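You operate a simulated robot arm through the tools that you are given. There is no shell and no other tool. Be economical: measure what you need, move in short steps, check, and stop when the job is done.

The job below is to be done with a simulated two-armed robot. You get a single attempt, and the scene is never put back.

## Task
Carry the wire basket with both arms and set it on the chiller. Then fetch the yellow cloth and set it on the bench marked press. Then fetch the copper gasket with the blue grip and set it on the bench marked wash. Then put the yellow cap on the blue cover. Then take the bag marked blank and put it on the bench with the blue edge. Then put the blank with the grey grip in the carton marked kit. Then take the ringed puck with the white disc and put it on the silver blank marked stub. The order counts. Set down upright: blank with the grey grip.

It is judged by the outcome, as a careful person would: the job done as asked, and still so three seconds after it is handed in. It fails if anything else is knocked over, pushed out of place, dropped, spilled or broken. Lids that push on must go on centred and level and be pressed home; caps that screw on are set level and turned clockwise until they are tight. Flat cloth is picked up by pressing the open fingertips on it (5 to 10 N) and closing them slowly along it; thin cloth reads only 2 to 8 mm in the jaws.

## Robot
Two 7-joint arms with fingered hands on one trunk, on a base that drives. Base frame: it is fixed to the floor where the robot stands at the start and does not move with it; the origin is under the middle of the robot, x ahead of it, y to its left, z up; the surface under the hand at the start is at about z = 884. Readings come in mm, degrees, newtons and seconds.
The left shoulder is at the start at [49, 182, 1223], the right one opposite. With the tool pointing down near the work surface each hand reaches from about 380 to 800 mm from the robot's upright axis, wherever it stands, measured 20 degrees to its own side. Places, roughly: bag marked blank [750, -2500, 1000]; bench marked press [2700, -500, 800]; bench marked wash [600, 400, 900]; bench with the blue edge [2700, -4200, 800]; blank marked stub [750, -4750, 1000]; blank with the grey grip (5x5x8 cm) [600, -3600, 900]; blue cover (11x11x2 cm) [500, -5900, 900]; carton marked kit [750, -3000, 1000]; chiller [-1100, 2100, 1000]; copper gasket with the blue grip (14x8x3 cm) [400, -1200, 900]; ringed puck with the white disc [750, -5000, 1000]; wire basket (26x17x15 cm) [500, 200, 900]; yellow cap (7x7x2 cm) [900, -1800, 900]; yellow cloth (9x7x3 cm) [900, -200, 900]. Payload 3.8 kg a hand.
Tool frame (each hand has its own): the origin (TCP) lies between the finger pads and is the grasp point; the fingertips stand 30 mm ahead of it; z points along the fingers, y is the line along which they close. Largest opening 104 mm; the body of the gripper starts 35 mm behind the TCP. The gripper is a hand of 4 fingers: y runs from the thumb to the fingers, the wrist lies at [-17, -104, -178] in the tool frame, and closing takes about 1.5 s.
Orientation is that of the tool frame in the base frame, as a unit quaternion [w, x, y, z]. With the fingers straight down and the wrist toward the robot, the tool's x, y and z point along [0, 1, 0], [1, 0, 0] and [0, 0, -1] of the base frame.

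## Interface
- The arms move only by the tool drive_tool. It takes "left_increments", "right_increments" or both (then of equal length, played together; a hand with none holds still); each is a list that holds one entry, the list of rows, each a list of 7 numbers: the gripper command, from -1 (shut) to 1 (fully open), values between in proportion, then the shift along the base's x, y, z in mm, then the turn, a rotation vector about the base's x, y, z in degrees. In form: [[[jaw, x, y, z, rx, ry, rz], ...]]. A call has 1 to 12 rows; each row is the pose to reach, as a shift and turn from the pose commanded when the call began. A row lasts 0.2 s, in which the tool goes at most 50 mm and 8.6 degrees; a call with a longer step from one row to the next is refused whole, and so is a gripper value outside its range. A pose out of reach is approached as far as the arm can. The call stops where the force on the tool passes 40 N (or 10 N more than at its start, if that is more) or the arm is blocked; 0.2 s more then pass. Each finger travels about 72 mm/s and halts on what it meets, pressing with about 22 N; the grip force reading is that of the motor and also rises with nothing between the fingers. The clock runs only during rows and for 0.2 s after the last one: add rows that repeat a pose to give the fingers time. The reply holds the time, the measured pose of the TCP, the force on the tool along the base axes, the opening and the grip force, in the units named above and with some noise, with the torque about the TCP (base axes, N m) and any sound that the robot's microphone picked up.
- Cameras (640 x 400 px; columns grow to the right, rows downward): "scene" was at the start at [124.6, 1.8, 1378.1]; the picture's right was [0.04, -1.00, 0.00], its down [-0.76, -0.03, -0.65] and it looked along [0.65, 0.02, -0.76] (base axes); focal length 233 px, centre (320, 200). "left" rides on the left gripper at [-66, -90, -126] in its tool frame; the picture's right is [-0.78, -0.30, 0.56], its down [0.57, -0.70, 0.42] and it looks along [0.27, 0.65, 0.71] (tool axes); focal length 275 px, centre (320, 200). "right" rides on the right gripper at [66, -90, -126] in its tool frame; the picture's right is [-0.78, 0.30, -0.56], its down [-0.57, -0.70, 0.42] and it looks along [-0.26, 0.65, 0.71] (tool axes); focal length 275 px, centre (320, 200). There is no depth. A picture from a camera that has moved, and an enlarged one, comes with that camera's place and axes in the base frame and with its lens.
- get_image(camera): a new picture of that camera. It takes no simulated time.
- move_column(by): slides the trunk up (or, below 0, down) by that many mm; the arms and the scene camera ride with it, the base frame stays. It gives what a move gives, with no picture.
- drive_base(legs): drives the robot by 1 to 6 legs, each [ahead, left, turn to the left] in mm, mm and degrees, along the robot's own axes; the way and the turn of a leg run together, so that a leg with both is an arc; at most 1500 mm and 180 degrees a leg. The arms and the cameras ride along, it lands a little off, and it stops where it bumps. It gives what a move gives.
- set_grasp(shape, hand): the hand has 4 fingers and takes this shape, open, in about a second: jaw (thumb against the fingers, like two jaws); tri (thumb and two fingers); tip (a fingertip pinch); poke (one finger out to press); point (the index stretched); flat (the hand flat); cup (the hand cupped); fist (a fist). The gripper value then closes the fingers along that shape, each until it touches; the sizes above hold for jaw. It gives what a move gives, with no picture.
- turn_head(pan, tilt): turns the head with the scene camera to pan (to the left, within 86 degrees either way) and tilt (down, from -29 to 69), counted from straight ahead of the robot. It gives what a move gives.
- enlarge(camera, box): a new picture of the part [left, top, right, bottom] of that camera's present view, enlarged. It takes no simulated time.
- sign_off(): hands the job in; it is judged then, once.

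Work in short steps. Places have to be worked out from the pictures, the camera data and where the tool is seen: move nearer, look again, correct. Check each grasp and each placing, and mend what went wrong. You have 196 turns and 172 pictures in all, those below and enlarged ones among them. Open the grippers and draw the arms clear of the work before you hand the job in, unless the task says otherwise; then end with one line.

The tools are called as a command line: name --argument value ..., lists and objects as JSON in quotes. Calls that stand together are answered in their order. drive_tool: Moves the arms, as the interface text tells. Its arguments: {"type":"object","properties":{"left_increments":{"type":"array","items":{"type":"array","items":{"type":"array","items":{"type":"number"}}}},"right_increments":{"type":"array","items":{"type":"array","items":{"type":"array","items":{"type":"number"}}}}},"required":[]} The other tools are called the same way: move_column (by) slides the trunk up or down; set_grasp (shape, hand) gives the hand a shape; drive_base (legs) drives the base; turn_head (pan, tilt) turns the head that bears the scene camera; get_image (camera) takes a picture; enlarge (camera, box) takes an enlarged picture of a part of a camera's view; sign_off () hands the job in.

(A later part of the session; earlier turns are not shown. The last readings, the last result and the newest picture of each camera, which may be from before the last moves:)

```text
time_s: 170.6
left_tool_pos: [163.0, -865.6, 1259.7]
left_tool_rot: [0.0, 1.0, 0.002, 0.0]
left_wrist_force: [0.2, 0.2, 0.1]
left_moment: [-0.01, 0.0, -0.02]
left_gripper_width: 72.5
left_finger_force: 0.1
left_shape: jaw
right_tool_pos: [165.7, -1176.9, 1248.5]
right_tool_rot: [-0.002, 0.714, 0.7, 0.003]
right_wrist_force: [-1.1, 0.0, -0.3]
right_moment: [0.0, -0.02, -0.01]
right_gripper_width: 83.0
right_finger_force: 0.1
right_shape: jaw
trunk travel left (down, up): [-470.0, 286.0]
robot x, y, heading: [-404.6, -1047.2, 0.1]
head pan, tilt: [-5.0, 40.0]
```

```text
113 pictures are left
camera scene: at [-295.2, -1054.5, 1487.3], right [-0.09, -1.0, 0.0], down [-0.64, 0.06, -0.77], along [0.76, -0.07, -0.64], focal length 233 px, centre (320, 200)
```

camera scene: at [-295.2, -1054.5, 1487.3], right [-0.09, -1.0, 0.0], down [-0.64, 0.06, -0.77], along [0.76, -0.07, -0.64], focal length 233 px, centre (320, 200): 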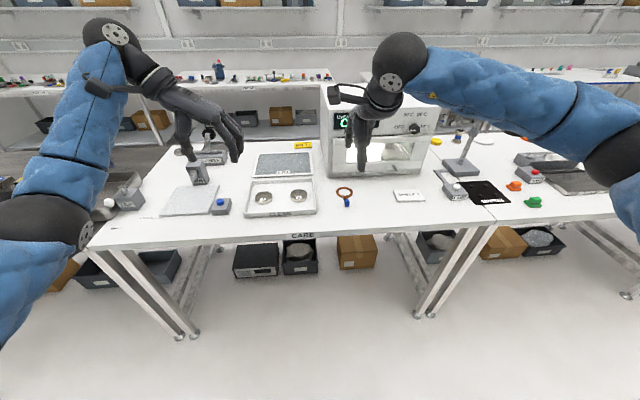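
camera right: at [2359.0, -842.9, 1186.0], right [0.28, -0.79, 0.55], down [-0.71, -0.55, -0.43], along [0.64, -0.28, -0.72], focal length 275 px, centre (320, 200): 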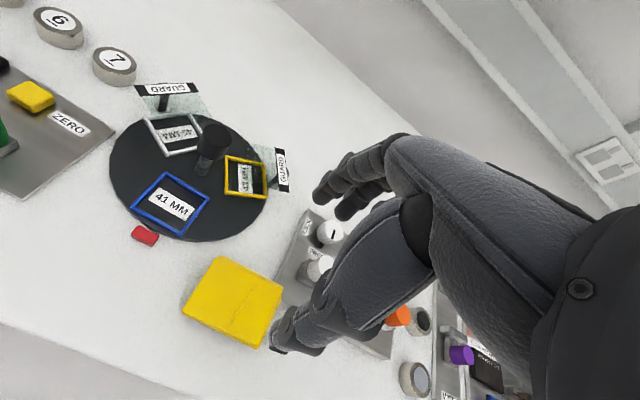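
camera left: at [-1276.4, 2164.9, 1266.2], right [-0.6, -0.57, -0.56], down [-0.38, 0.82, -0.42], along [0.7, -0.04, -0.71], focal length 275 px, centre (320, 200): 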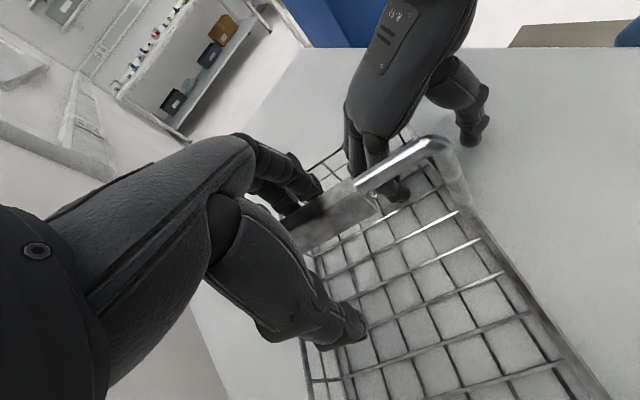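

The copper gasket with a blue grip is at about (418, −1221). Enlarge it, and approach.

enlarge --camera "scene" --box '[290, 160, 410, 235]'

drive_base --legs '[[270, -30, 0]]'

move_column --by -170

get_image --camera "right"

get_image --camera "scene"

```text
5.33 times, centred on (350, 198) of scene
camera zoom: at [-295.2, -1054.5, 1487.3], right [-0.09, -1.0, 0.0], down [-0.64, 0.06, -0.77], along [0.76, -0.07, -0.64], focal length 1244 px, centre (160, 213)
```

zoom: 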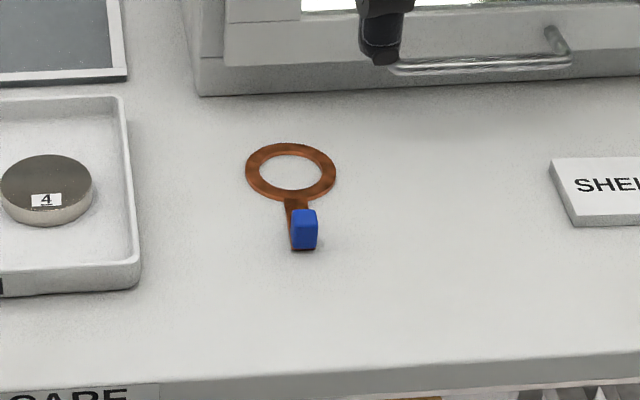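

```text
time_s: 172.5
left_tool_pos: [435.8, -894.5, 1258.9]
left_tool_rot: [-0.001, 1.0, 0.003, 0.0]
left_wrist_force: [-0.1, -0.3, 0.8]
left_moment: [0.01, 0.04, 0.01]
left_gripper_width: 72.4
left_finger_force: 0.1
left_shape: jaw
right_tool_pos: [438.3, -1203.4, 1248.2]
right_tool_rot: [-0.003, 0.714, 0.7, 0.003]
right_wrist_force: [0.0, 0.0, -0.7]
right_moment: [0.04, -0.01, 0.0]
right_gripper_width: 82.9
right_finger_force: 0.2
right_shape: jaw
trunk travel left (down, up): [-470.0, 286.0]
robot x, y, heading: [-132.1, -1074.1, 0.3]
head pan, tilt: [-5.0, 40.0]
```

```text
time_s: 174.4
left_tool_pos: [434.0, -892.7, 1090.6]
left_tool_rot: [-0.001, 1.0, 0.003, 0.001]
left_wrist_force: [-1.0, -0.2, -0.3]
left_moment: [-0.03, -0.01, -0.02]
left_gripper_width: 72.2
left_finger_force: 0.0
left_shape: jaw
right_tool_pos: [438.6, -1204.6, 1079.8]
right_tool_rot: [0.0, 0.714, 0.7, 0.004]
right_wrist_force: [-0.9, -0.6, 0.2]
right_moment: [0.01, -0.03, 0.02]
right_gripper_width: 82.8
right_finger_force: 0.1
right_shape: jaw
trunk travel left (down, up): [-300.0, 456.0]
robot x, y, heading: [-137.7, -1073.7, 0.1]
head pan, tilt: [-5.0, 40.0]
```

```text
111 pictures are left
camera right: at [349.3, -1137.8, 1206.2], right [0.28, -0.79, 0.55], down [-0.71, -0.56, -0.43], along [0.65, -0.27, -0.71], focal length 275 px, centre (320, 200)
```

right: 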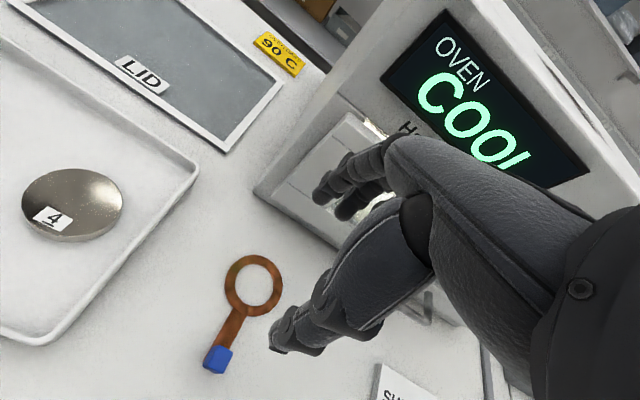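

```text
110 pictures are left
camera scene: at [23.1, -1082.9, 1315.8], right [-0.08, -1.0, 0.0], down [-0.64, 0.05, -0.77], along [0.76, -0.06, -0.64], focal length 233 px, centre (320, 200)
```

scene: 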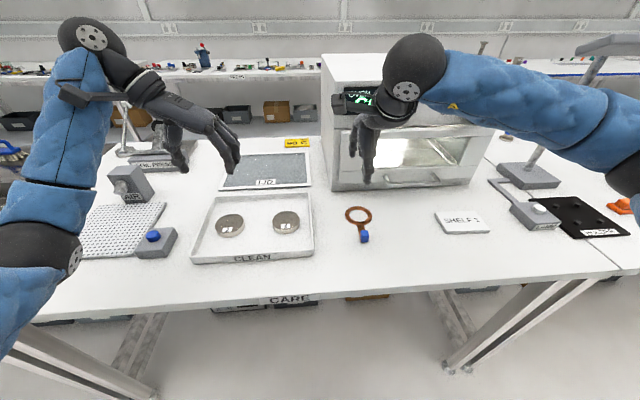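

Triangulation puts the blue grip at (385, −1219), top ≈ 905. I bring the right hand above it with partly open jaws and check.

drive_tool --right_increments '[[[0.2, -20, -5, -20, 0, 0, 0], [0.2, -40, -10, -50, 0, 0, 0], [0.2, -53, -14, -80, 0, 0, 0], [0.2, -53, -14, -110, 0, 0, 0], [0.2, -53, -14, -115, 0, 0, 0]]]'

get_image --camera "right"

enlarge --camera "scene" --box '[300, 180, 420, 255]'

```text
time_s: 175.6
left_tool_pos: [433.4, -893.1, 1090.3]
left_tool_rot: [-0.001, 1.0, 0.002, 0.0]
left_wrist_force: [0.0, 0.2, -0.9]
left_moment: [0.0, 0.01, 0.04]
left_gripper_width: 72.6
left_finger_force: 0.1
left_shape: jaw
right_tool_pos: [384.7, -1218.6, 962.9]
right_tool_rot: [-0.001, 0.714, 0.7, 0.003]
right_wrist_force: [0.6, -0.1, -0.2]
right_moment: [0.0, 0.02, 0.0]
right_gripper_width: 62.8
right_finger_force: 0.1
right_shape: jaw
trunk travel left (down, up): [-300.0, 456.0]
robot x, y, heading: [-132.6, -1073.9, 0.3]
head pan, tilt: [-5.0, 40.0]
```

```text
109 pictures are left
camera right: at [297.0, -1151.7, 1090.2], right [0.28, -0.79, 0.55], down [-0.71, -0.56, -0.43], along [0.64, -0.27, -0.71], focal length 275 px, centre (320, 200)
```

right: 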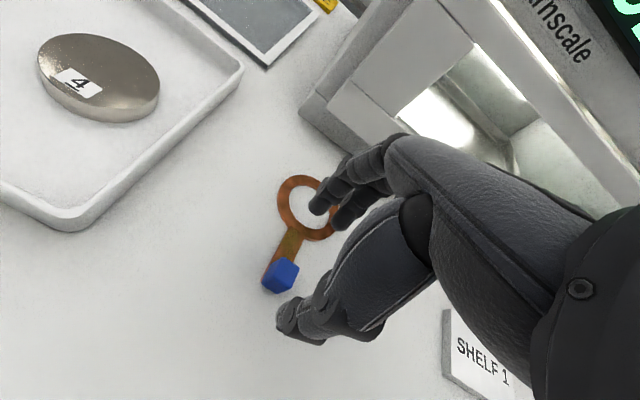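

```text
5.33 times, centred on (360, 218) of scene
camera zoom: at [23.4, -1083.0, 1315.6], right [-0.08, -1.0, 0.0], down [-0.64, 0.05, -0.77], along [0.76, -0.06, -0.64], focal length 1244 px, centre (107, 107)
```

zoom: 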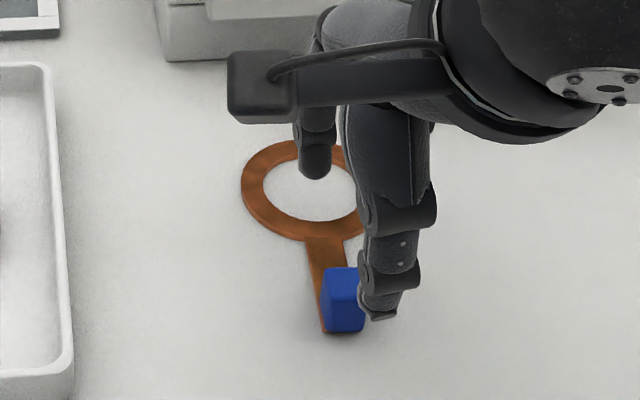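

Hand is aligned with the blue grip. Lower to z≈923, close, and lift slightly.

drive_tool --right_increments '[[[0.2, -1, 0, -20, 0, 0, 0], [0.2, -1, 0, -35, 0, 0, 0], [0.2, -1, 0, -41, 0, 0, 0], [0, -1, 0, -41, 0, 0, 0], [-0.3, -1, 0, -41, 0, 0, 0], [-0.6, -1, 0, -41, 0, 0, 0], [-1, -1, 0, -41, 0, 0, 0], [-1, -1, 0, -41, 0, 0, 0], [-1, -1, 0, -41, 0, 0, 0], [-1, -1, 0, -41, 0, 0, 0]]]'

get_image --camera "right"

```text
time_s: 177.8
left_tool_pos: [433.3, -892.9, 1090.5]
left_tool_rot: [-0.001, 1.0, 0.003, 0.0]
left_wrist_force: [0.4, 1.0, -0.4]
left_moment: [-0.01, -0.03, 0.0]
left_gripper_width: 72.4
left_finger_force: 0.0
left_shape: jaw
right_tool_pos: [382.4, -1217.8, 922.8]
right_tool_rot: [-0.001, 0.714, 0.7, 0.003]
right_wrist_force: [-0.2, -0.1, -0.6]
right_moment: [0.0, -0.01, 0.0]
right_gripper_width: 15.3
right_finger_force: 21.9
right_shape: jaw
trunk travel left (down, up): [-300.0, 456.0]
robot x, y, heading: [-134.2, -1074.8, 0.0]
head pan, tilt: [-5.0, 40.0]
```

```text
107 pictures are left
camera right: at [296.1, -1151.3, 1049.1], right [0.28, -0.79, 0.55], down [-0.71, -0.56, -0.43], along [0.64, -0.27, -0.71], focal length 275 px, centre (320, 200)
```

right: 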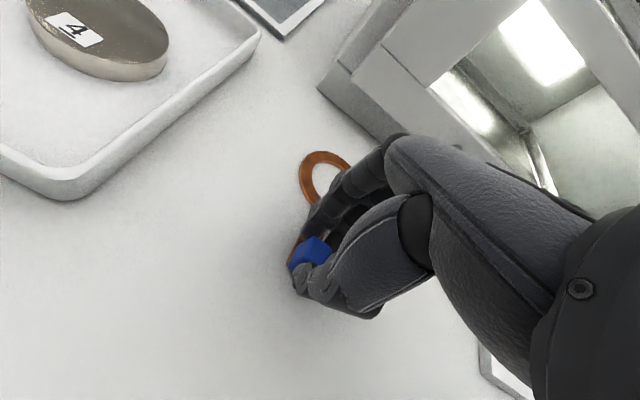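

Gripped at 15 mm with 22 N. Lift and inspect.

drive_tool --right_increments '[[[-1, 0, 0, 8, 0, 0, 0], [-1, 0, 0, 20, 0, 0, 0], [-1, 0, 0, 50, 0, 0, 0], [-1, 0, 0, 90, 0, 0, 0], [-1, 0, 0, 140, 0, 0, 0], [-1, 0, 0, 180, 0, 0, 0]]]'

get_image --camera "right"

```text
time_s: 179.2
left_tool_pos: [433.1, -892.6, 1089.9]
left_tool_rot: [-0.001, 1.0, 0.002, 0.001]
left_wrist_force: [0.9, 0.3, 0.1]
left_moment: [-0.01, 0.01, 0.04]
left_gripper_width: 72.2
left_finger_force: 0.1
left_shape: jaw
right_tool_pos: [384.7, -1218.7, 1103.0]
right_tool_rot: [-0.002, 0.714, 0.701, 0.004]
right_wrist_force: [-0.7, 0.7, -1.1]
right_moment: [0.04, 0.07, 0.0]
right_gripper_width: 15.0
right_finger_force: 21.9
right_shape: jaw
trunk travel left (down, up): [-300.0, 456.0]
robot x, y, heading: [-130.2, -1075.1, 0.3]
head pan, tilt: [-5.0, 40.0]
```

```text
106 pictures are left
camera right: at [297.0, -1150.9, 1230.1], right [0.28, -0.78, 0.55], down [-0.71, -0.56, -0.43], along [0.64, -0.27, -0.71], focal length 275 px, centre (320, 200)
```

right: 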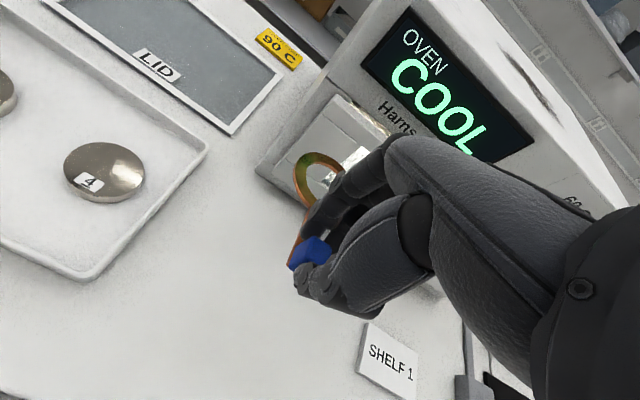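

Held securely. I carry it to the wash bench, aiming for the free surface behind the tray, around (750, −110).

drive_base --legs '[[-270, 0, 0], [0, 1110, 0]]'

move_column --by 60

drive_base --legs '[[385, 0, 0]]'

turn_head --pan 0 --tilt 45

get_image --camera "scene"

```text
time_s: 186.4
left_tool_pos: [161.0, 210.4, 1089.1]
left_tool_rot: [-0.001, 1.0, 0.003, 0.0]
left_wrist_force: [0.4, -0.4, -0.1]
left_moment: [-0.03, -0.01, -0.02]
left_gripper_width: 72.6
left_finger_force: 0.0
left_shape: jaw
right_tool_pos: [112.7, -113.6, 1102.8]
right_tool_rot: [-0.002, 0.715, 0.7, 0.004]
right_wrist_force: [-0.6, 0.0, -0.8]
right_moment: [0.02, 0.06, -0.02]
right_gripper_width: 15.1
right_finger_force: 21.5
right_shape: jaw
trunk travel left (down, up): [-300.0, 456.0]
robot x, y, heading: [-406.4, 28.0, 0.3]
head pan, tilt: [-5.0, 40.0]
```

```text
time_s: 187.4
left_tool_pos: [162.1, 209.8, 1149.6]
left_tool_rot: [-0.001, 1.0, 0.002, -0.001]
left_wrist_force: [-0.2, -1.1, 0.8]
left_moment: [-0.01, 0.02, 0.0]
left_gripper_width: 72.6
left_finger_force: 0.1
left_shape: jaw
right_tool_pos: [113.6, -114.5, 1162.0]
right_tool_rot: [-0.003, 0.714, 0.7, 0.003]
right_wrist_force: [0.3, 0.2, -2.0]
right_moment: [0.03, 0.02, 0.03]
right_gripper_width: 15.1
right_finger_force: 21.8
right_shape: jaw
trunk travel left (down, up): [-360.0, 396.0]
robot x, y, heading: [-407.8, 27.5, 0.3]
head pan, tilt: [-5.0, 40.0]
```

```text
time_s: 189.8
left_tool_pos: [547.7, 214.4, 1149.3]
left_tool_rot: [-0.001, 1.0, 0.004, 0.0]
left_wrist_force: [0.5, 0.2, 0.1]
left_moment: [-0.01, 0.01, 0.01]
left_gripper_width: 72.6
left_finger_force: 0.0
left_shape: jaw
right_tool_pos: [500.0, -110.0, 1162.3]
right_tool_rot: [-0.002, 0.712, 0.702, 0.003]
right_wrist_force: [-0.2, 0.4, -2.2]
right_moment: [0.02, 0.07, -0.01]
right_gripper_width: 15.2
right_finger_force: 21.6
right_shape: jaw
trunk travel left (down, up): [-360.0, 396.0]
robot x, y, heading: [-19.7, 31.1, 0.2]
head pan, tilt: [-5.0, 40.0]
```

```text
time_s: 190.5
left_tool_pos: [544.9, 214.1, 1150.6]
left_tool_rot: [0.0, 1.0, 0.004, 0.0]
left_wrist_force: [-0.8, -0.2, -0.2]
left_moment: [0.0, 0.01, 0.03]
left_gripper_width: 72.5
left_finger_force: 0.0
left_shape: jaw
right_tool_pos: [498.6, -110.3, 1163.5]
right_tool_rot: [-0.002, 0.713, 0.701, 0.003]
right_wrist_force: [-0.5, -0.5, -1.0]
right_moment: [-0.03, 0.03, 0.0]
right_gripper_width: 15.2
right_finger_force: 22.0
right_shape: jaw
trunk travel left (down, up): [-360.0, 396.0]
robot x, y, heading: [-18.4, 33.8, 0.2]
head pan, tilt: [0.0, 45.0]
```

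```text
105 pictures are left
camera scene: at [112.0, 30.6, 1369.2], right [0.01, -1.0, 0.0], down [-0.71, 0.0, -0.71], along [0.71, 0.0, -0.71], focal length 233 px, centre (320, 200)
```

scene: 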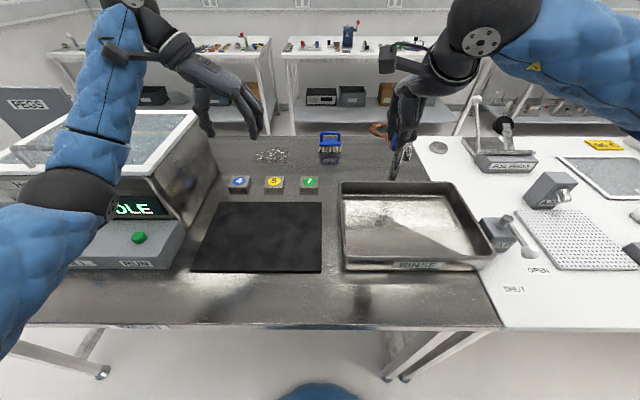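

Free spot chosen: grip at (685, −112) with the ring toward the back, clear of brush, faucet and tray. Move over it, then down partly.

drive_tool --right_increments '[[[-1, 40, 0, 0, 0, 0, 0], [-1, 80, 0, 0, 0, 0, 0], [-1, 120, -1, 0, 0, 0, 0], [-1, 160, -2, 0, 0, 0, 0], [-1, 186, -2, 0, 0, 0, 0], [-1, 186, -2, -45, 0, 0, 0], [-1, 186, -2, -90, 0, 0, 0], [-1, 186, -2, -130, 0, 0, 0], [-1, 186, -2, -170, 0, 0, 0]]]'

get_image --camera "right"

enlarge --camera "scene" --box '[290, 100, 450, 200]'

```text
time_s: 192.5
left_tool_pos: [547.7, 214.5, 1149.8]
left_tool_rot: [-0.001, 1.0, 0.004, 0.0]
left_wrist_force: [0.6, 0.2, -0.2]
left_moment: [-0.02, 0.01, 0.02]
left_gripper_width: 72.9
left_finger_force: 0.0
left_shape: jaw
right_tool_pos: [684.3, -111.8, 991.9]
right_tool_rot: [-0.002, 0.713, 0.701, 0.003]
right_wrist_force: [-0.3, -0.1, -1.1]
right_moment: [0.03, 0.06, -0.03]
right_gripper_width: 15.1
right_finger_force: 21.9
right_shape: jaw
trunk travel left (down, up): [-360.0, 396.0]
robot x, y, heading: [-25.2, 30.2, 0.3]
head pan, tilt: [0.0, 45.0]
```

```text
104 pictures are left
camera right: at [596.1, -45.7, 1118.0], right [0.28, -0.78, 0.55], down [-0.71, -0.56, -0.43], along [0.64, -0.27, -0.71], focal length 275 px, centre (320, 200)
```

right: 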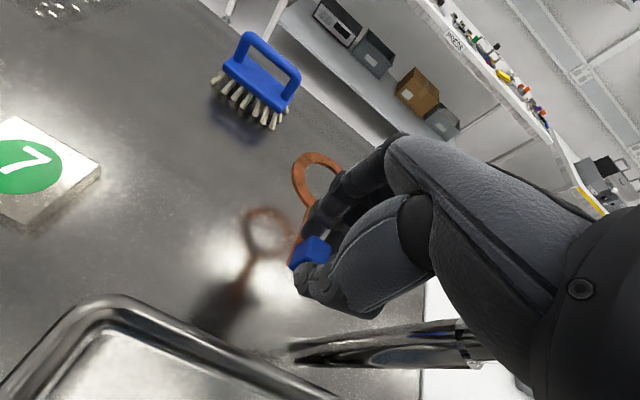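

```text
4.00 times, centred on (370, 150) of scene
camera zoom: at [112.7, 30.6, 1369.1], right [0.01, -1.0, 0.0], down [-0.71, 0.0, -0.71], along [0.71, 0.0, -0.71], focal length 933 px, centre (120, 400)
```

zoom: 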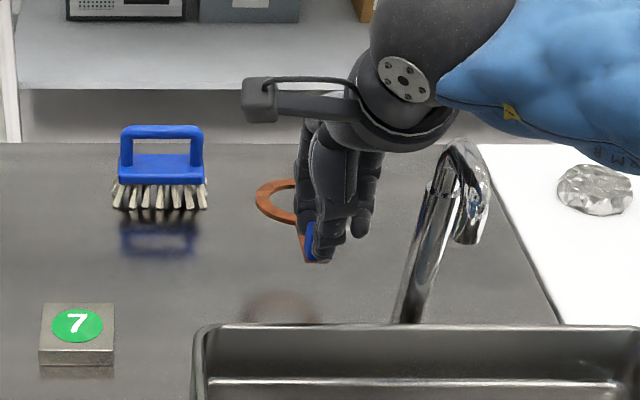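

Clear of faucet and brush. Descend gently to the bench.

drive_tool --right_increments '[[[-1, 0, 6, -25, 0, 0, 0], [-1, 0, 6, -50, 0, 0, 0], [-1, 0, 6, -60, 0, 0, 0], [-1, 0, 6, -66, 0, 0, 0], [-1, 0, 6, -68, 0, 0, 0]]]'

get_image --camera "right"

```text
time_s: 193.7
left_tool_pos: [547.2, 213.3, 1149.7]
left_tool_rot: [0.0, 1.0, 0.004, 0.0]
left_wrist_force: [0.8, -0.1, -0.2]
left_moment: [0.0, 0.01, 0.06]
left_gripper_width: 72.7
left_finger_force: 0.0
left_shape: jaw
right_tool_pos: [684.4, -107.7, 923.8]
right_tool_rot: [-0.003, 0.713, 0.701, 0.003]
right_wrist_force: [0.0, 0.8, 0.0]
right_moment: [-0.03, -0.07, 0.01]
right_gripper_width: 15.4
right_finger_force: 22.0
right_shape: jaw
trunk travel left (down, up): [-360.0, 396.0]
robot x, y, heading: [-23.2, 28.5, 0.6]
head pan, tilt: [0.0, 45.0]
```

```text
102 pictures are left
camera right: at [595.9, -39.9, 1051.3], right [0.28, -0.78, 0.55], down [-0.71, -0.56, -0.43], along [0.65, -0.27, -0.71], focal length 275 px, centre (320, 200)
```

right: 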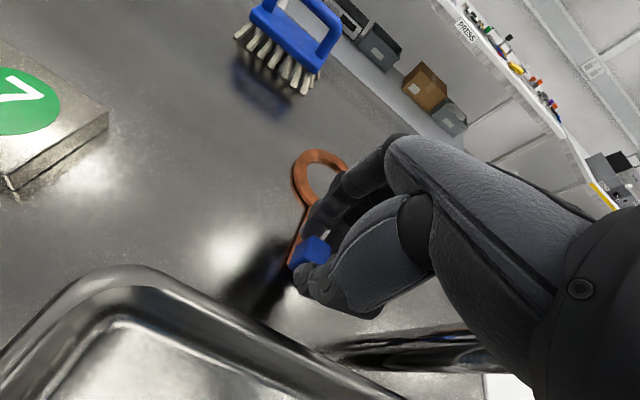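

The gasket has touched down (its weight is off the hand). Open a little and rise.

drive_tool --right_increments '[[[-0.6, 0, 0, -1, 0, 0, 0], [-0.3, 0, 0, -1, 0, 0, 0], [0, 0, 0, -1, 0, 0, 0], [0, 0, 0, -1, 0, 0, 0], [0, 0, 0, -1, 0, 0, 0], [0, 0, 0, 20, 0, 0, 0], [0, 0, 0, 60, 0, 0, 0], [0, 0, 0, 110, 0, 0, 0], [0, 0, 0, 160, 0, 0, 0], [0, 0, 0, 200, 0, 0, 0]]]'

get_image --camera "right"

```text
time_s: 195.9
left_tool_pos: [545.7, 214.3, 1150.7]
left_tool_rot: [-0.001, 1.0, 0.004, 0.0]
left_wrist_force: [0.9, -0.2, 0.1]
left_moment: [-0.02, -0.05, -0.02]
left_gripper_width: 72.7
left_finger_force: 0.1
left_shape: jaw
right_tool_pos: [685.0, -106.3, 1124.1]
right_tool_rot: [-0.001, 0.713, 0.701, 0.002]
right_wrist_force: [0.3, 0.1, 0.0]
right_moment: [0.03, -0.01, 0.02]
right_gripper_width: 51.4
right_finger_force: 0.0
right_shape: jaw
trunk travel left (down, up): [-360.0, 396.0]
robot x, y, heading: [-22.2, 30.2, 0.4]
head pan, tilt: [0.0, 45.0]
```

```text
101 pictures are left
camera right: at [596.4, -40.3, 1251.2], right [0.28, -0.78, 0.55], down [-0.71, -0.56, -0.43], along [0.65, -0.27, -0.71], focal length 275 px, centre (320, 200)
```

right: 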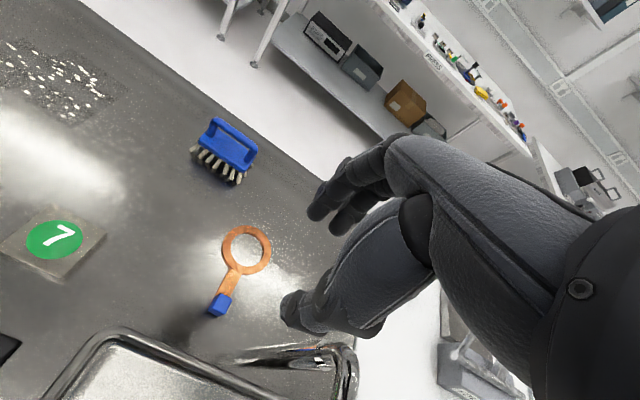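

Gasket is placed. Retract and drive to look at the yellow cap around (900, −1800) from the front aisle.

drive_tool --right_increments '[[[0.2, -40, 0, 0, 0, 0, 0], [0.5, -80, 0, 0, 0, 0, 0], [1, -120, 0, 0, 0, 0, 0], [1, -160, 0, 0, 0, 0, 0], [1, -185, 0, 0, 0, 0, 0]]]'

drive_base --legs '[[-380, 0, 0], [0, -1500, 0], [0, -200, 0]]'

turn_head --pan -10 --tilt 35

get_image --camera "scene"

turn_head --pan -75 --tilt 20

get_image --camera "scene"

```text
time_s: 197.1
left_tool_pos: [546.1, 212.5, 1150.2]
left_tool_rot: [-0.001, 1.0, 0.004, 0.001]
left_wrist_force: [-0.3, 0.5, -1.0]
left_moment: [0.02, -0.02, 0.02]
left_gripper_width: 72.7
left_finger_force: 0.0
left_shape: jaw
right_tool_pos: [497.7, -106.4, 1125.0]
right_tool_rot: [-0.002, 0.713, 0.701, 0.003]
right_wrist_force: [0.1, 0.1, 0.7]
right_moment: [-0.01, 0.01, 0.04]
right_gripper_width: 103.8
right_finger_force: 0.1
right_shape: jaw
trunk travel left (down, up): [-360.0, 396.0]
robot x, y, heading: [-21.3, 32.5, 0.2]
head pan, tilt: [0.0, 45.0]
```

```text
time_s: 207.7
left_tool_pos: [176.7, -1481.7, 1149.5]
left_tool_rot: [-0.001, 1.0, 0.002, 0.0]
left_wrist_force: [0.2, -1.3, -0.8]
left_moment: [0.01, -0.02, -0.01]
left_gripper_width: 72.4
left_finger_force: 0.1
left_shape: jaw
right_tool_pos: [127.3, -1803.3, 1123.6]
right_tool_rot: [-0.003, 0.714, 0.7, 0.004]
right_wrist_force: [0.8, -0.4, 0.4]
right_moment: [0.05, 0.01, -0.02]
right_gripper_width: 103.6
right_finger_force: 0.1
right_shape: jaw
trunk travel left (down, up): [-360.0, 396.0]
robot x, y, heading: [-390.7, -1665.3, 0.3]
head pan, tilt: [0.0, 45.0]
```

```text
time_s: 208.4
left_tool_pos: [178.0, -1482.0, 1150.0]
left_tool_rot: [-0.001, 1.0, 0.002, 0.0]
left_wrist_force: [-0.4, -1.2, 0.9]
left_moment: [-0.02, 0.02, 0.0]
left_gripper_width: 72.5
left_finger_force: 0.1
left_shape: jaw
right_tool_pos: [126.8, -1801.5, 1124.6]
right_tool_rot: [-0.002, 0.715, 0.699, 0.003]
right_wrist_force: [-0.3, -0.1, -0.4]
right_moment: [0.0, 0.02, 0.02]
right_gripper_width: 103.7
right_finger_force: 0.1
right_shape: jaw
trunk travel left (down, up): [-360.0, 396.0]
robot x, y, heading: [-392.1, -1663.4, 0.3]
head pan, tilt: [-10.0, 35.0]
```

```text
100 pictures are left
camera scene: at [-253.2, -1678.0, 1383.9], right [-0.17, -0.99, 0.0], down [-0.57, 0.1, -0.82], along [0.81, -0.14, -0.57], focal length 233 px, centre (320, 200)
```

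scene: 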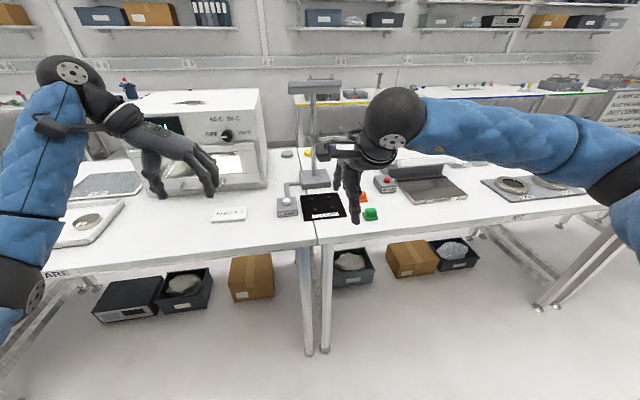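

```text
time_s: 209.7
left_tool_pos: [176.1, -1482.3, 1150.1]
left_tool_rot: [-0.001, 1.0, 0.002, 0.0]
left_wrist_force: [0.2, 0.4, -0.1]
left_moment: [0.02, 0.01, -0.01]
left_gripper_width: 72.5
left_finger_force: 0.1
left_shape: jaw
right_tool_pos: [127.7, -1802.1, 1124.8]
right_tool_rot: [-0.001, 0.714, 0.7, 0.003]
right_wrist_force: [0.0, -0.3, 0.9]
right_moment: [-0.02, 0.0, 0.01]
right_gripper_width: 103.5
right_finger_force: 0.1
right_shape: jaw
trunk travel left (down, up): [-360.0, 396.0]
robot x, y, heading: [-394.1, -1661.9, -0.1]
head pan, tilt: [-75.0, 20.0]
```

```text
99 pictures are left
camera scene: at [-315.5, -1753.1, 1407.8], right [-0.96, -0.26, 0.0], down [-0.09, 0.33, -0.94], along [0.25, -0.91, -0.34], focal length 233 px, centre (320, 200)
```

scene: 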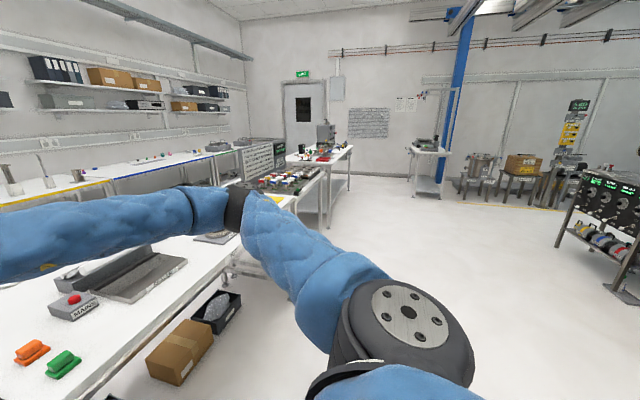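

The cap spot is hidden by the lamp from here, and x=900 is easier from the back aisle, so I return around the north end (known clear route).

drive_base --legs '[[0, 1500, 0], [0, 1360, 0], [240, 0, 0], [0, 520, 0], [1500, 0, 0], [290, 0, 0]]'

drive_base --legs '[[0, -1500, 0], [0, -1500, 0], [0, -350, 0], [0, 0, 180]]'

turn_head --pan 0 --tilt 40

get_image --camera "scene"

```text
time_s: 236.1
left_tool_pos: [2214.3, 1855.3, 1149.0]
left_tool_rot: [-0.001, 1.0, -0.008, 0.0]
left_wrist_force: [0.1, -0.3, -0.8]
left_moment: [0.0, 0.02, -0.02]
left_gripper_width: 72.4
left_finger_force: 0.1
left_shape: jaw
right_tool_pos: [2159.1, 1536.4, 1124.3]
right_tool_rot: [-0.003, 0.72, 0.694, 0.003]
right_wrist_force: [-0.2, 0.7, 1.1]
right_moment: [0.02, -0.03, 0.01]
right_gripper_width: 103.8
right_finger_force: 0.1
right_shape: jaw
trunk travel left (down, up): [-360.0, 396.0]
robot x, y, heading: [1644.6, 1683.4, -0.8]
head pan, tilt: [-75.0, 20.0]
```

```text
time_s: 259.8
left_tool_pos: [1044.0, -1845.3, 1149.9]
left_tool_rot: [0.0, -0.015, 1.0, -0.001]
left_wrist_force: [-1.3, -0.1, 0.3]
left_moment: [-0.01, -0.01, 0.01]
left_gripper_width: 72.6
left_finger_force: 0.0
left_shape: jaw
right_tool_pos: [1084.5, -1523.8, 1124.6]
right_tool_rot: [0.004, 0.709, -0.705, 0.002]
right_wrist_force: [-0.3, 0.5, -0.1]
right_moment: [-0.03, -0.01, -0.01]
right_gripper_width: 103.6
right_finger_force: 0.0
right_shape: jaw
trunk travel left (down, up): [-360.0, 396.0]
robot x, y, heading: [1608.3, -1653.1, -178.5]
head pan, tilt: [-75.0, 20.0]
```

```text
time_s: 261.3
left_tool_pos: [1045.2, -1845.8, 1150.6]
left_tool_rot: [0.0, -0.014, 1.0, -0.002]
left_wrist_force: [0.1, 0.9, 0.4]
left_moment: [0.01, 0.01, 0.02]
left_gripper_width: 72.7
left_finger_force: 0.0
left_shape: jaw
right_tool_pos: [1085.3, -1523.9, 1123.4]
right_tool_rot: [0.003, 0.709, -0.705, 0.001]
right_wrist_force: [-0.5, 0.4, -0.1]
right_moment: [-0.03, -0.01, 0.0]
right_gripper_width: 103.6
right_finger_force: 0.0
right_shape: jaw
trunk travel left (down, up): [-360.0, 396.0]
robot x, y, heading: [1608.1, -1650.0, -178.2]
head pan, tilt: [0.0, 40.0]
```

```text
98 pictures are left
camera scene: at [1470.9, -1655.2, 1376.4], right [-0.03, 1.0, 0.0], down [0.64, 0.02, -0.77], along [-0.77, -0.02, -0.64], focal length 233 px, centre (320, 200)
```

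scene: 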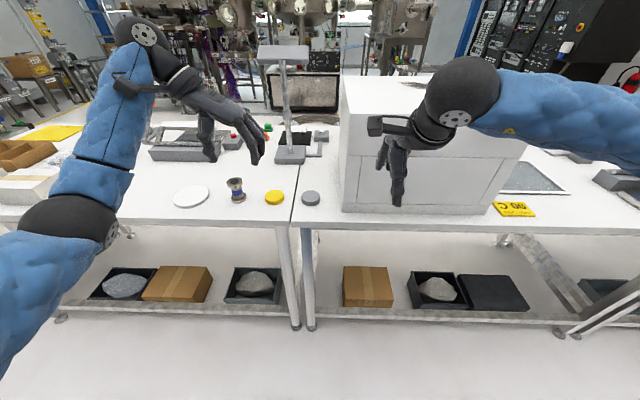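

The yellow cap is at ≈(875, −1823), a 70 mm disc. I rotate the left hand to the default orientation while moving it above the cap.

drive_tool --left_increments '[[[1, -10, 2, 0, 0, 0, 8.2], [1, -20, 4, 0, 0, 0, 16.4], [1, -35, 6, 0, 0, 0, 24.6], [1, -50, 8, 0, 0, 0, 32.8], [1, -65, 10, 0, 0, 0, 41], [1, -80, 12, 0, 0, 0, 49.2], [1, -100, 14, -20, 0, 0, 57.4], [1, -120, 16, -40, 0, 0, 65.6], [1, -140, 18, -60, 0, 0, 73.8], [1, -155, 20, -80, 0, 0, 82], [1, -170, 22, -100, 0, 0, 88.3], [1, -170, 22, -100, 0, 0, 88.3]]]'

get_image --camera "left"

enlarge --camera "scene" --box '[200, 140, 360, 240]'

```text
time_s: 263.9
left_tool_pos: [873.8, -1824.6, 1049.8]
left_tool_rot: [-0.001, 0.708, -0.706, 0.001]
left_wrist_force: [-0.9, -0.1, -1.0]
left_moment: [0.02, 0.02, 0.01]
left_gripper_width: 103.9
left_finger_force: 0.1
left_shape: jaw
right_tool_pos: [1086.2, -1525.1, 1125.2]
right_tool_rot: [0.003, 0.709, -0.705, 0.002]
right_wrist_force: [0.3, 0.3, 0.4]
right_moment: [0.01, 0.0, -0.03]
right_gripper_width: 103.6
right_finger_force: 0.0
right_shape: jaw
trunk travel left (down, up): [-360.0, 396.0]
robot x, y, heading: [1608.2, -1648.6, -178.4]
head pan, tilt: [0.0, 40.0]
```

```text
97 pictures are left
camera left: at [963.3, -1756.7, 1175.6], right [0.3, 0.78, -0.56], down [0.7, -0.57, -0.42], along [-0.65, -0.27, -0.71], focal length 275 px, centre (320, 200)
```

left: 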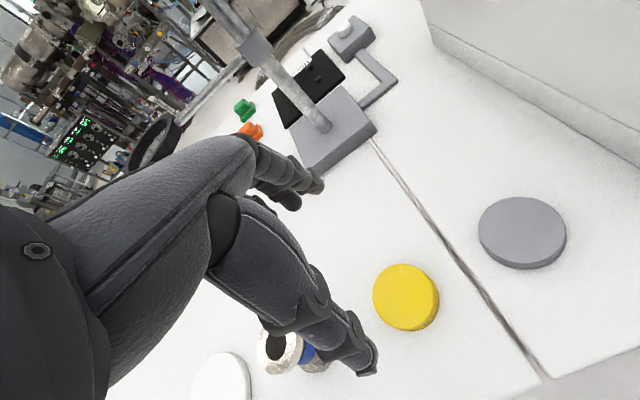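

```text
4.00 times, centred on (280, 190) of scene
camera zoom: at [1471.2, -1655.6, 1376.5], right [-0.03, 1.0, 0.0], down [0.64, 0.02, -0.77], along [-0.77, -0.02, -0.64], focal length 933 px, centre (480, 240)
```

zoom: 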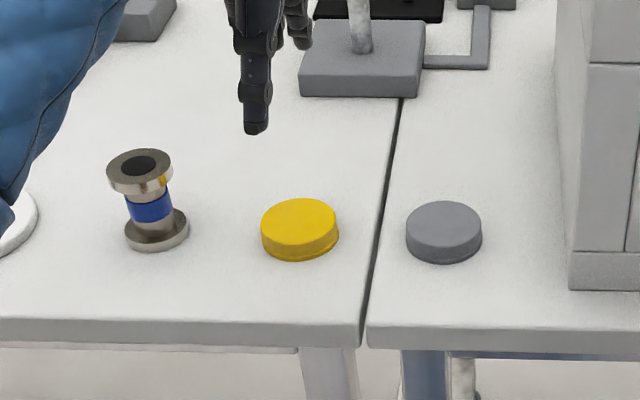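

Cap centre refined to (881, −1818), top z≈904. Lower with tips at z≈892 and close.

drive_tool --left_increments '[[[1, 7, 6, -30, 0, 0, 0], [1, 7, 6, -70, 0, 0, 0], [1, 7, 6, -100, 0, 0, 0], [1, 7, 6, -120, 0, 0, 0], [1, 7, 6, -127, 0, 0, 0], [0.6, 7, 6, -127, 0, 0, 0], [0.3, 7, 6, -127, 0, 0, 0], [0, 7, 6, -127, 0, 0, 0], [-1, 7, 6, -127, 0, 0, 0], [-1, 7, 6, -127, 0, 0, 0], [-1, 7, 6, -127, 0, 0, 0]]]'

drive_tool --left_increments '[[[-1, 0, 0, 10, 0, 0, 0], [-1, 0, 0, 30, 0, 0, 0], [-1, 10, 0, 80, 0, 0, 0], [-1, 30, 0, 130, 0, 0, 0], [-1, 60, 0, 180, 0, 0, 0]]]'

get_image --camera "left"

```text
time_s: 266.3
left_tool_pos: [882.8, -1816.6, 926.4]
left_tool_rot: [-0.002, -0.706, 0.708, 0.001]
left_wrist_force: [-1.6, 0.0, 14.7]
left_moment: [-0.04, -0.03, 0.05]
left_gripper_width: 41.8
left_finger_force: 22.1
left_shape: jaw
right_tool_pos: [1086.8, -1524.3, 1124.9]
right_tool_rot: [0.004, 0.709, -0.705, 0.001]
right_wrist_force: [-0.6, 0.8, -0.1]
right_moment: [-0.03, 0.01, 0.03]
right_gripper_width: 103.5
right_finger_force: 0.0
right_shape: jaw
trunk travel left (down, up): [-360.0, 396.0]
robot x, y, heading: [1610.4, -1650.7, -178.6]
head pan, tilt: [0.0, 40.0]
```

```text
refused: row 3 steps farther than a row can; nothing moved
```

```text
95 pictures are left
camera left: at [971.1, -1749.6, 1052.3], right [0.29, 0.78, -0.56], down [0.7, -0.57, -0.43], along [-0.65, -0.26, -0.71], focal length 275 px, centre (320, 200)
```

left: 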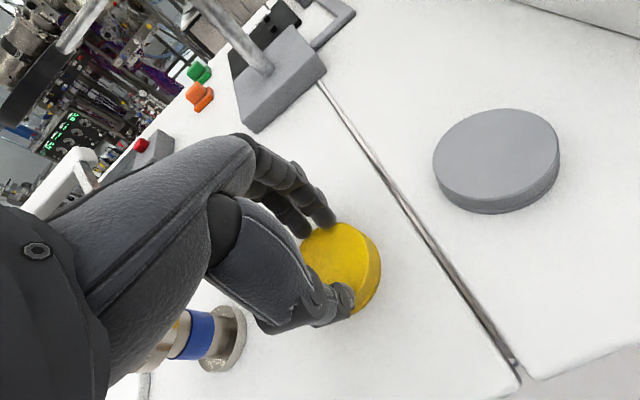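

Opening of 42 mm with an upward force of 15 N is odd for a 70 mm cap; I look closer before doing anything.

enlarge --camera "left" --box '[240, 180, 440, 330]'

enlarge --camera "scene" --box '[200, 140, 360, 240]'

```text
2.67 times, centred on (340, 255) of left
camera zoom: at [971.1, -1749.6, 1052.3], right [0.29, 0.78, -0.56], down [0.7, -0.57, -0.43], along [-0.65, -0.26, -0.71], focal length 734 px, centre (267, 53)
```

zoom: 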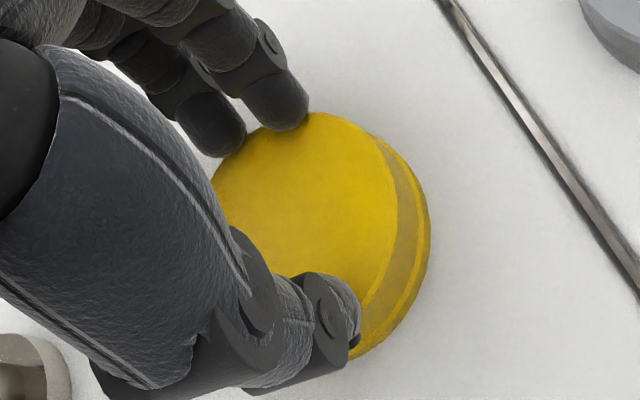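

```text
4.00 times, centred on (280, 190) of scene
camera zoom: at [1472.6, -1654.8, 1376.7], right [-0.03, 1.0, 0.0], down [0.64, 0.02, -0.77], along [-0.77, -0.02, -0.64], focal length 933 px, centre (480, 240)
```

zoom: 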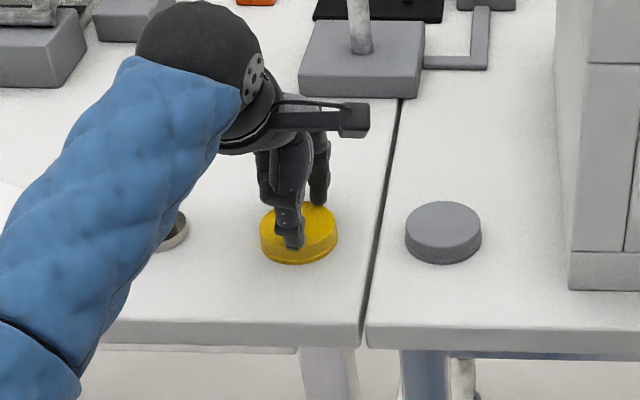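

The thumb slid over the cap's top: I was too high and about 6 mm short. Open, rise, recentre to (888, −1812) and go lower.

drive_tool --left_increments '[[[-0.3, 0, 0, 3, 0, 0, 0], [0.4, 0, 0, 10, 0, 0, 0], [1, 0, 0, 30, 0, 0, 0], [1, 0, 0, 45, 0, 0, 0], [1, 6, 4, 45, 0, 0, 0], [1, 6, 4, 45, 0, 0, 0], [1, 6, 4, 45, 0, 0, 0]]]'

get_image --camera "left"

enlarge --camera "scene" --box '[200, 140, 360, 240]'

```text
time_s: 267.9
left_tool_pos: [887.8, -1812.9, 968.5]
left_tool_rot: [0.001, -0.707, 0.707, -0.001]
left_wrist_force: [0.2, -0.1, -0.8]
left_moment: [-0.03, -0.03, 0.01]
left_gripper_width: 103.5
left_finger_force: 0.1
left_shape: jaw
right_tool_pos: [1085.3, -1524.4, 1123.8]
right_tool_rot: [0.003, 0.709, -0.705, 0.002]
right_wrist_force: [-0.5, 0.9, -0.2]
right_moment: [0.03, 0.0, 0.0]
right_gripper_width: 104.0
right_finger_force: 0.0
right_shape: jaw
trunk travel left (down, up): [-360.0, 396.0]
robot x, y, heading: [1608.4, -1645.3, -178.7]
head pan, tilt: [0.0, 40.0]
```

```text
92 pictures are left
camera left: at [976.3, -1746.3, 1094.0], right [0.3, 0.78, -0.56], down [0.7, -0.57, -0.42], along [-0.65, -0.26, -0.71], focal length 275 px, centre (320, 200)
```

left: 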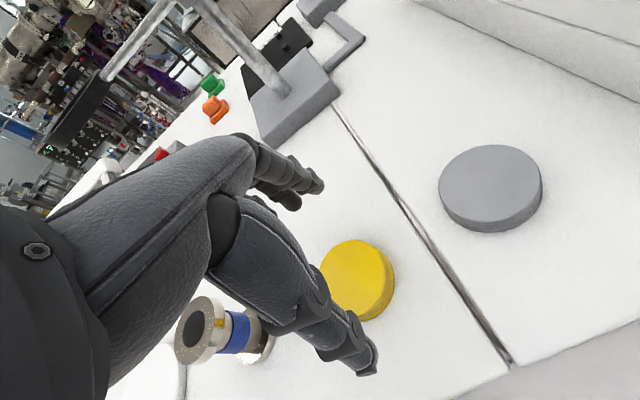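

```text
4.00 times, centred on (280, 190) of scene
camera zoom: at [1471.0, -1655.2, 1376.4], right [-0.03, 1.0, 0.0], down [0.64, 0.02, -0.77], along [-0.77, -0.02, -0.64], focal length 933 px, centre (480, 240)
```

zoom: 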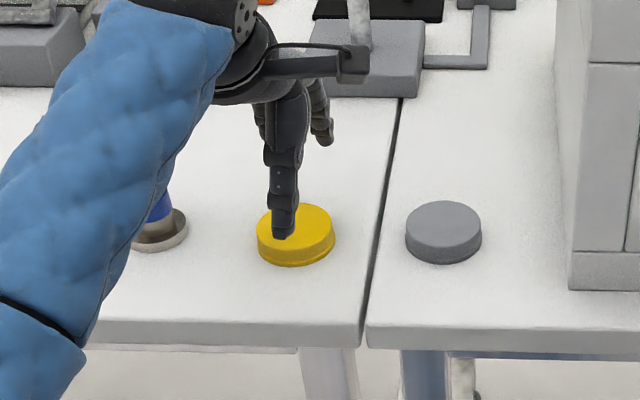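

Cap now at ≈(890, −1816). Small correction and descend to TCP z≈916, then close slowly.

drive_tool --left_increments '[[[1, 2, -3, -20, 0, 0, 0], [1, 2, -3, -35, 0, 0, 0], [1, 2, -3, -47, 0, 0, 0], [1, 2, -3, -53, 0, 0, 0], [1, 2, -3, -53, 0, 0, 0]]]'

drive_tool --left_increments '[[[0.7, 0, 0, 0, 0, 0, 0], [0.5, 0, 0, 0, 0, 0, 0], [0.3, 0, 0, 0, 0, 0, 0], [0.1, 0, 0, 0, 0, 0, 0], [-0.2, 0, 0, 0, 0, 0, 0], [-1, 0, 0, 0, 0, 0, 0], [-1, 0, 0, 0, 0, 0, 0]]]'

get_image --camera "left"

```text
time_s: 269.1
left_tool_pos: [889.1, -1816.5, 914.8]
left_tool_rot: [0.001, -0.707, 0.707, -0.001]
left_wrist_force: [0.1, 0.0, 0.8]
left_moment: [0.01, -0.01, -0.02]
left_gripper_width: 103.7
left_finger_force: 0.1
left_shape: jaw
right_tool_pos: [1085.6, -1525.0, 1123.5]
right_tool_rot: [0.003, 0.709, -0.705, 0.002]
right_wrist_force: [0.0, -0.4, -0.2]
right_moment: [0.02, -0.03, -0.02]
right_gripper_width: 103.5
right_finger_force: 0.0
right_shape: jaw
trunk travel left (down, up): [-360.0, 396.0]
robot x, y, heading: [1606.1, -1654.5, -178.3]
head pan, tilt: [0.0, 40.0]
```

```text
time_s: 270.7
left_tool_pos: [889.4, -1816.0, 914.2]
left_tool_rot: [0.001, -0.707, 0.707, -0.002]
left_wrist_force: [0.8, 0.6, -0.4]
left_moment: [-0.01, 0.02, -0.02]
left_gripper_width: 55.4
left_finger_force: 21.8
left_shape: jaw
right_tool_pos: [1085.3, -1523.6, 1123.9]
right_tool_rot: [0.003, 0.709, -0.705, 0.002]
right_wrist_force: [0.1, 0.2, 0.7]
right_moment: [0.02, -0.04, 0.04]
right_gripper_width: 103.9
right_finger_force: 0.2
right_shape: jaw
trunk travel left (down, up): [-360.0, 396.0]
robot x, y, heading: [1605.8, -1653.9, -178.4]
head pan, tilt: [0.0, 40.0]
```

```text
90 pictures are left
camera left: at [978.2, -1749.3, 1040.9], right [0.3, 0.78, -0.56], down [0.7, -0.57, -0.42], along [-0.65, -0.26, -0.71], focal length 275 px, centre (320, 200)
```

left: 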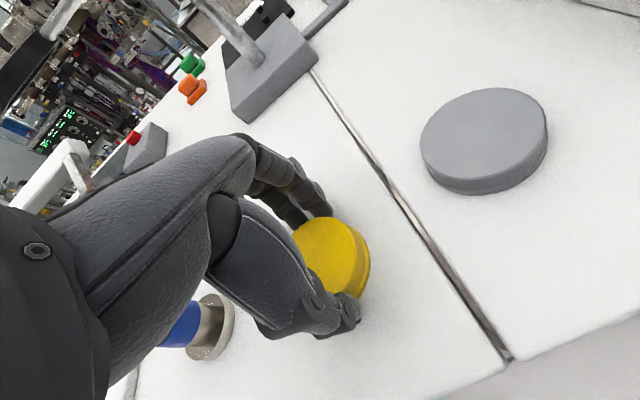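

Now held by the sides (reading consistent with the cloth's offset, no vertical force). Lift and check.

drive_tool --left_increments '[[[-1, 0, 0, 10, 0, 0, 0], [-1, 0, 0, 30, 0, 0, 0], [-1, 0, 0, 75, 0, 0, 0], [-1, 0, 0, 120, 0, 0, 0], [-1, 30, 0, 155, 0, 0, 0], [-1, 70, 0, 180, 0, 0, 0], [-1, 110, 0, 200, 0, 0, 0]]]'

get_image --camera "left"

enlarge --camera "scene" --box '[180, 100, 360, 240]'

```text
time_s: 272.3
left_tool_pos: [1001.1, -1817.0, 1115.9]
left_tool_rot: [-0.001, 0.707, -0.707, 0.0]
left_wrist_force: [-0.2, -0.1, -0.7]
left_moment: [-0.01, -0.02, -0.03]
left_gripper_width: 55.1
left_finger_force: 22.2
left_shape: jaw
right_tool_pos: [1086.7, -1524.5, 1124.2]
right_tool_rot: [0.003, 0.709, -0.705, 0.002]
right_wrist_force: [-0.7, 0.7, -0.1]
right_moment: [0.0, 0.0, -0.01]
right_gripper_width: 103.8
right_finger_force: 0.1
right_shape: jaw
trunk travel left (down, up): [-360.0, 396.0]
robot x, y, heading: [1602.8, -1651.1, -178.2]
head pan, tilt: [0.0, 40.0]
```

```text
89 pictures are left
camera left: at [1090.7, -1750.1, 1241.8], right [0.3, 0.78, -0.56], down [0.7, -0.57, -0.42], along [-0.65, -0.27, -0.71], focal length 275 px, centre (320, 200)
```

left: 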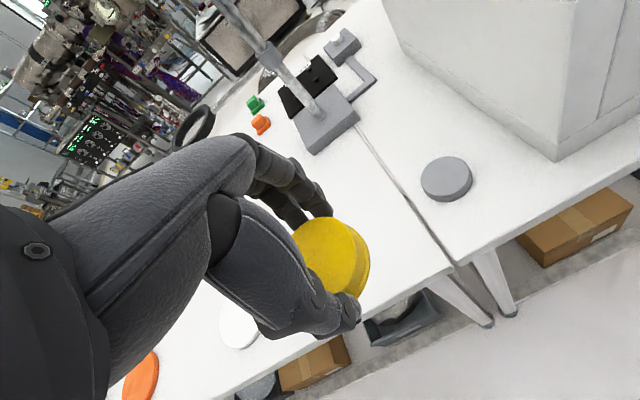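

```text
2.86 times, centred on (270, 170) of scene
camera zoom: at [1471.7, -1655.2, 1376.5], right [-0.03, 1.0, 0.0], down [0.64, 0.02, -0.77], along [-0.77, -0.02, -0.64], focal length 667 px, centre (463, 286)
```

zoom: 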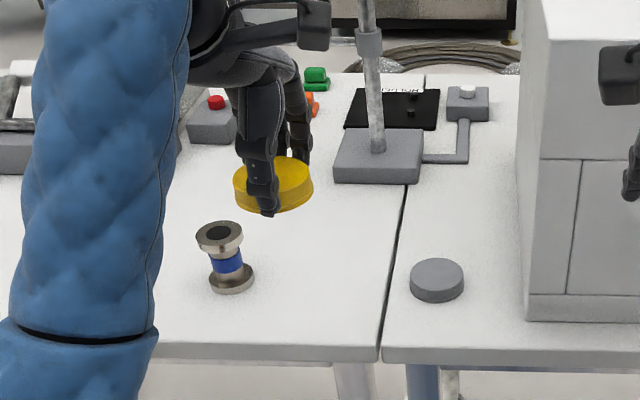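

Cap held level. Look south down the back aisle (pan left) before driving.

turn_head --pan 80 --tilt 20

get_image --camera "scene"

```text
time_s: 273.8
left_tool_pos: [1001.2, -1816.8, 1115.4]
left_tool_rot: [0.0, -0.707, 0.707, 0.0]
left_wrist_force: [0.6, -0.5, 0.1]
left_moment: [0.02, 0.02, 0.01]
left_gripper_width: 54.9
left_finger_force: 21.5
left_shape: jaw
right_tool_pos: [1085.5, -1524.5, 1125.9]
right_tool_rot: [0.003, 0.709, -0.705, 0.002]
right_wrist_force: [-0.4, -0.2, -0.3]
right_moment: [0.02, -0.01, 0.0]
right_gripper_width: 103.5
right_finger_force: 0.1
right_shape: jaw
trunk travel left (down, up): [-360.0, 396.0]
robot x, y, heading: [1609.7, -1650.1, -178.6]
head pan, tilt: [80.0, 20.0]
```

```text
87 pictures are left
camera scene: at [1542.3, -1744.9, 1407.8], right [-0.99, 0.15, 0.0], down [0.05, 0.34, -0.94], along [-0.14, -0.93, -0.34], focal length 233 px, centre (320, 200)
```

scene: 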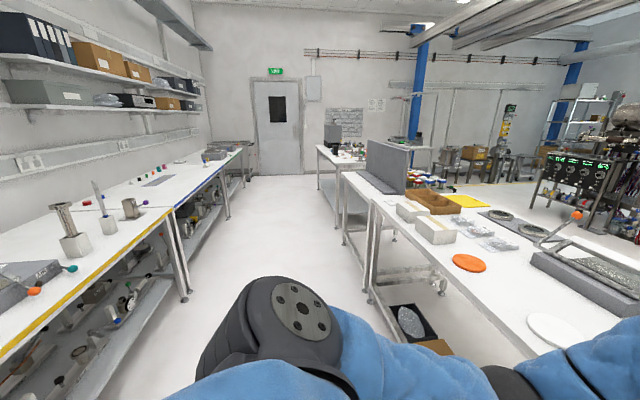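

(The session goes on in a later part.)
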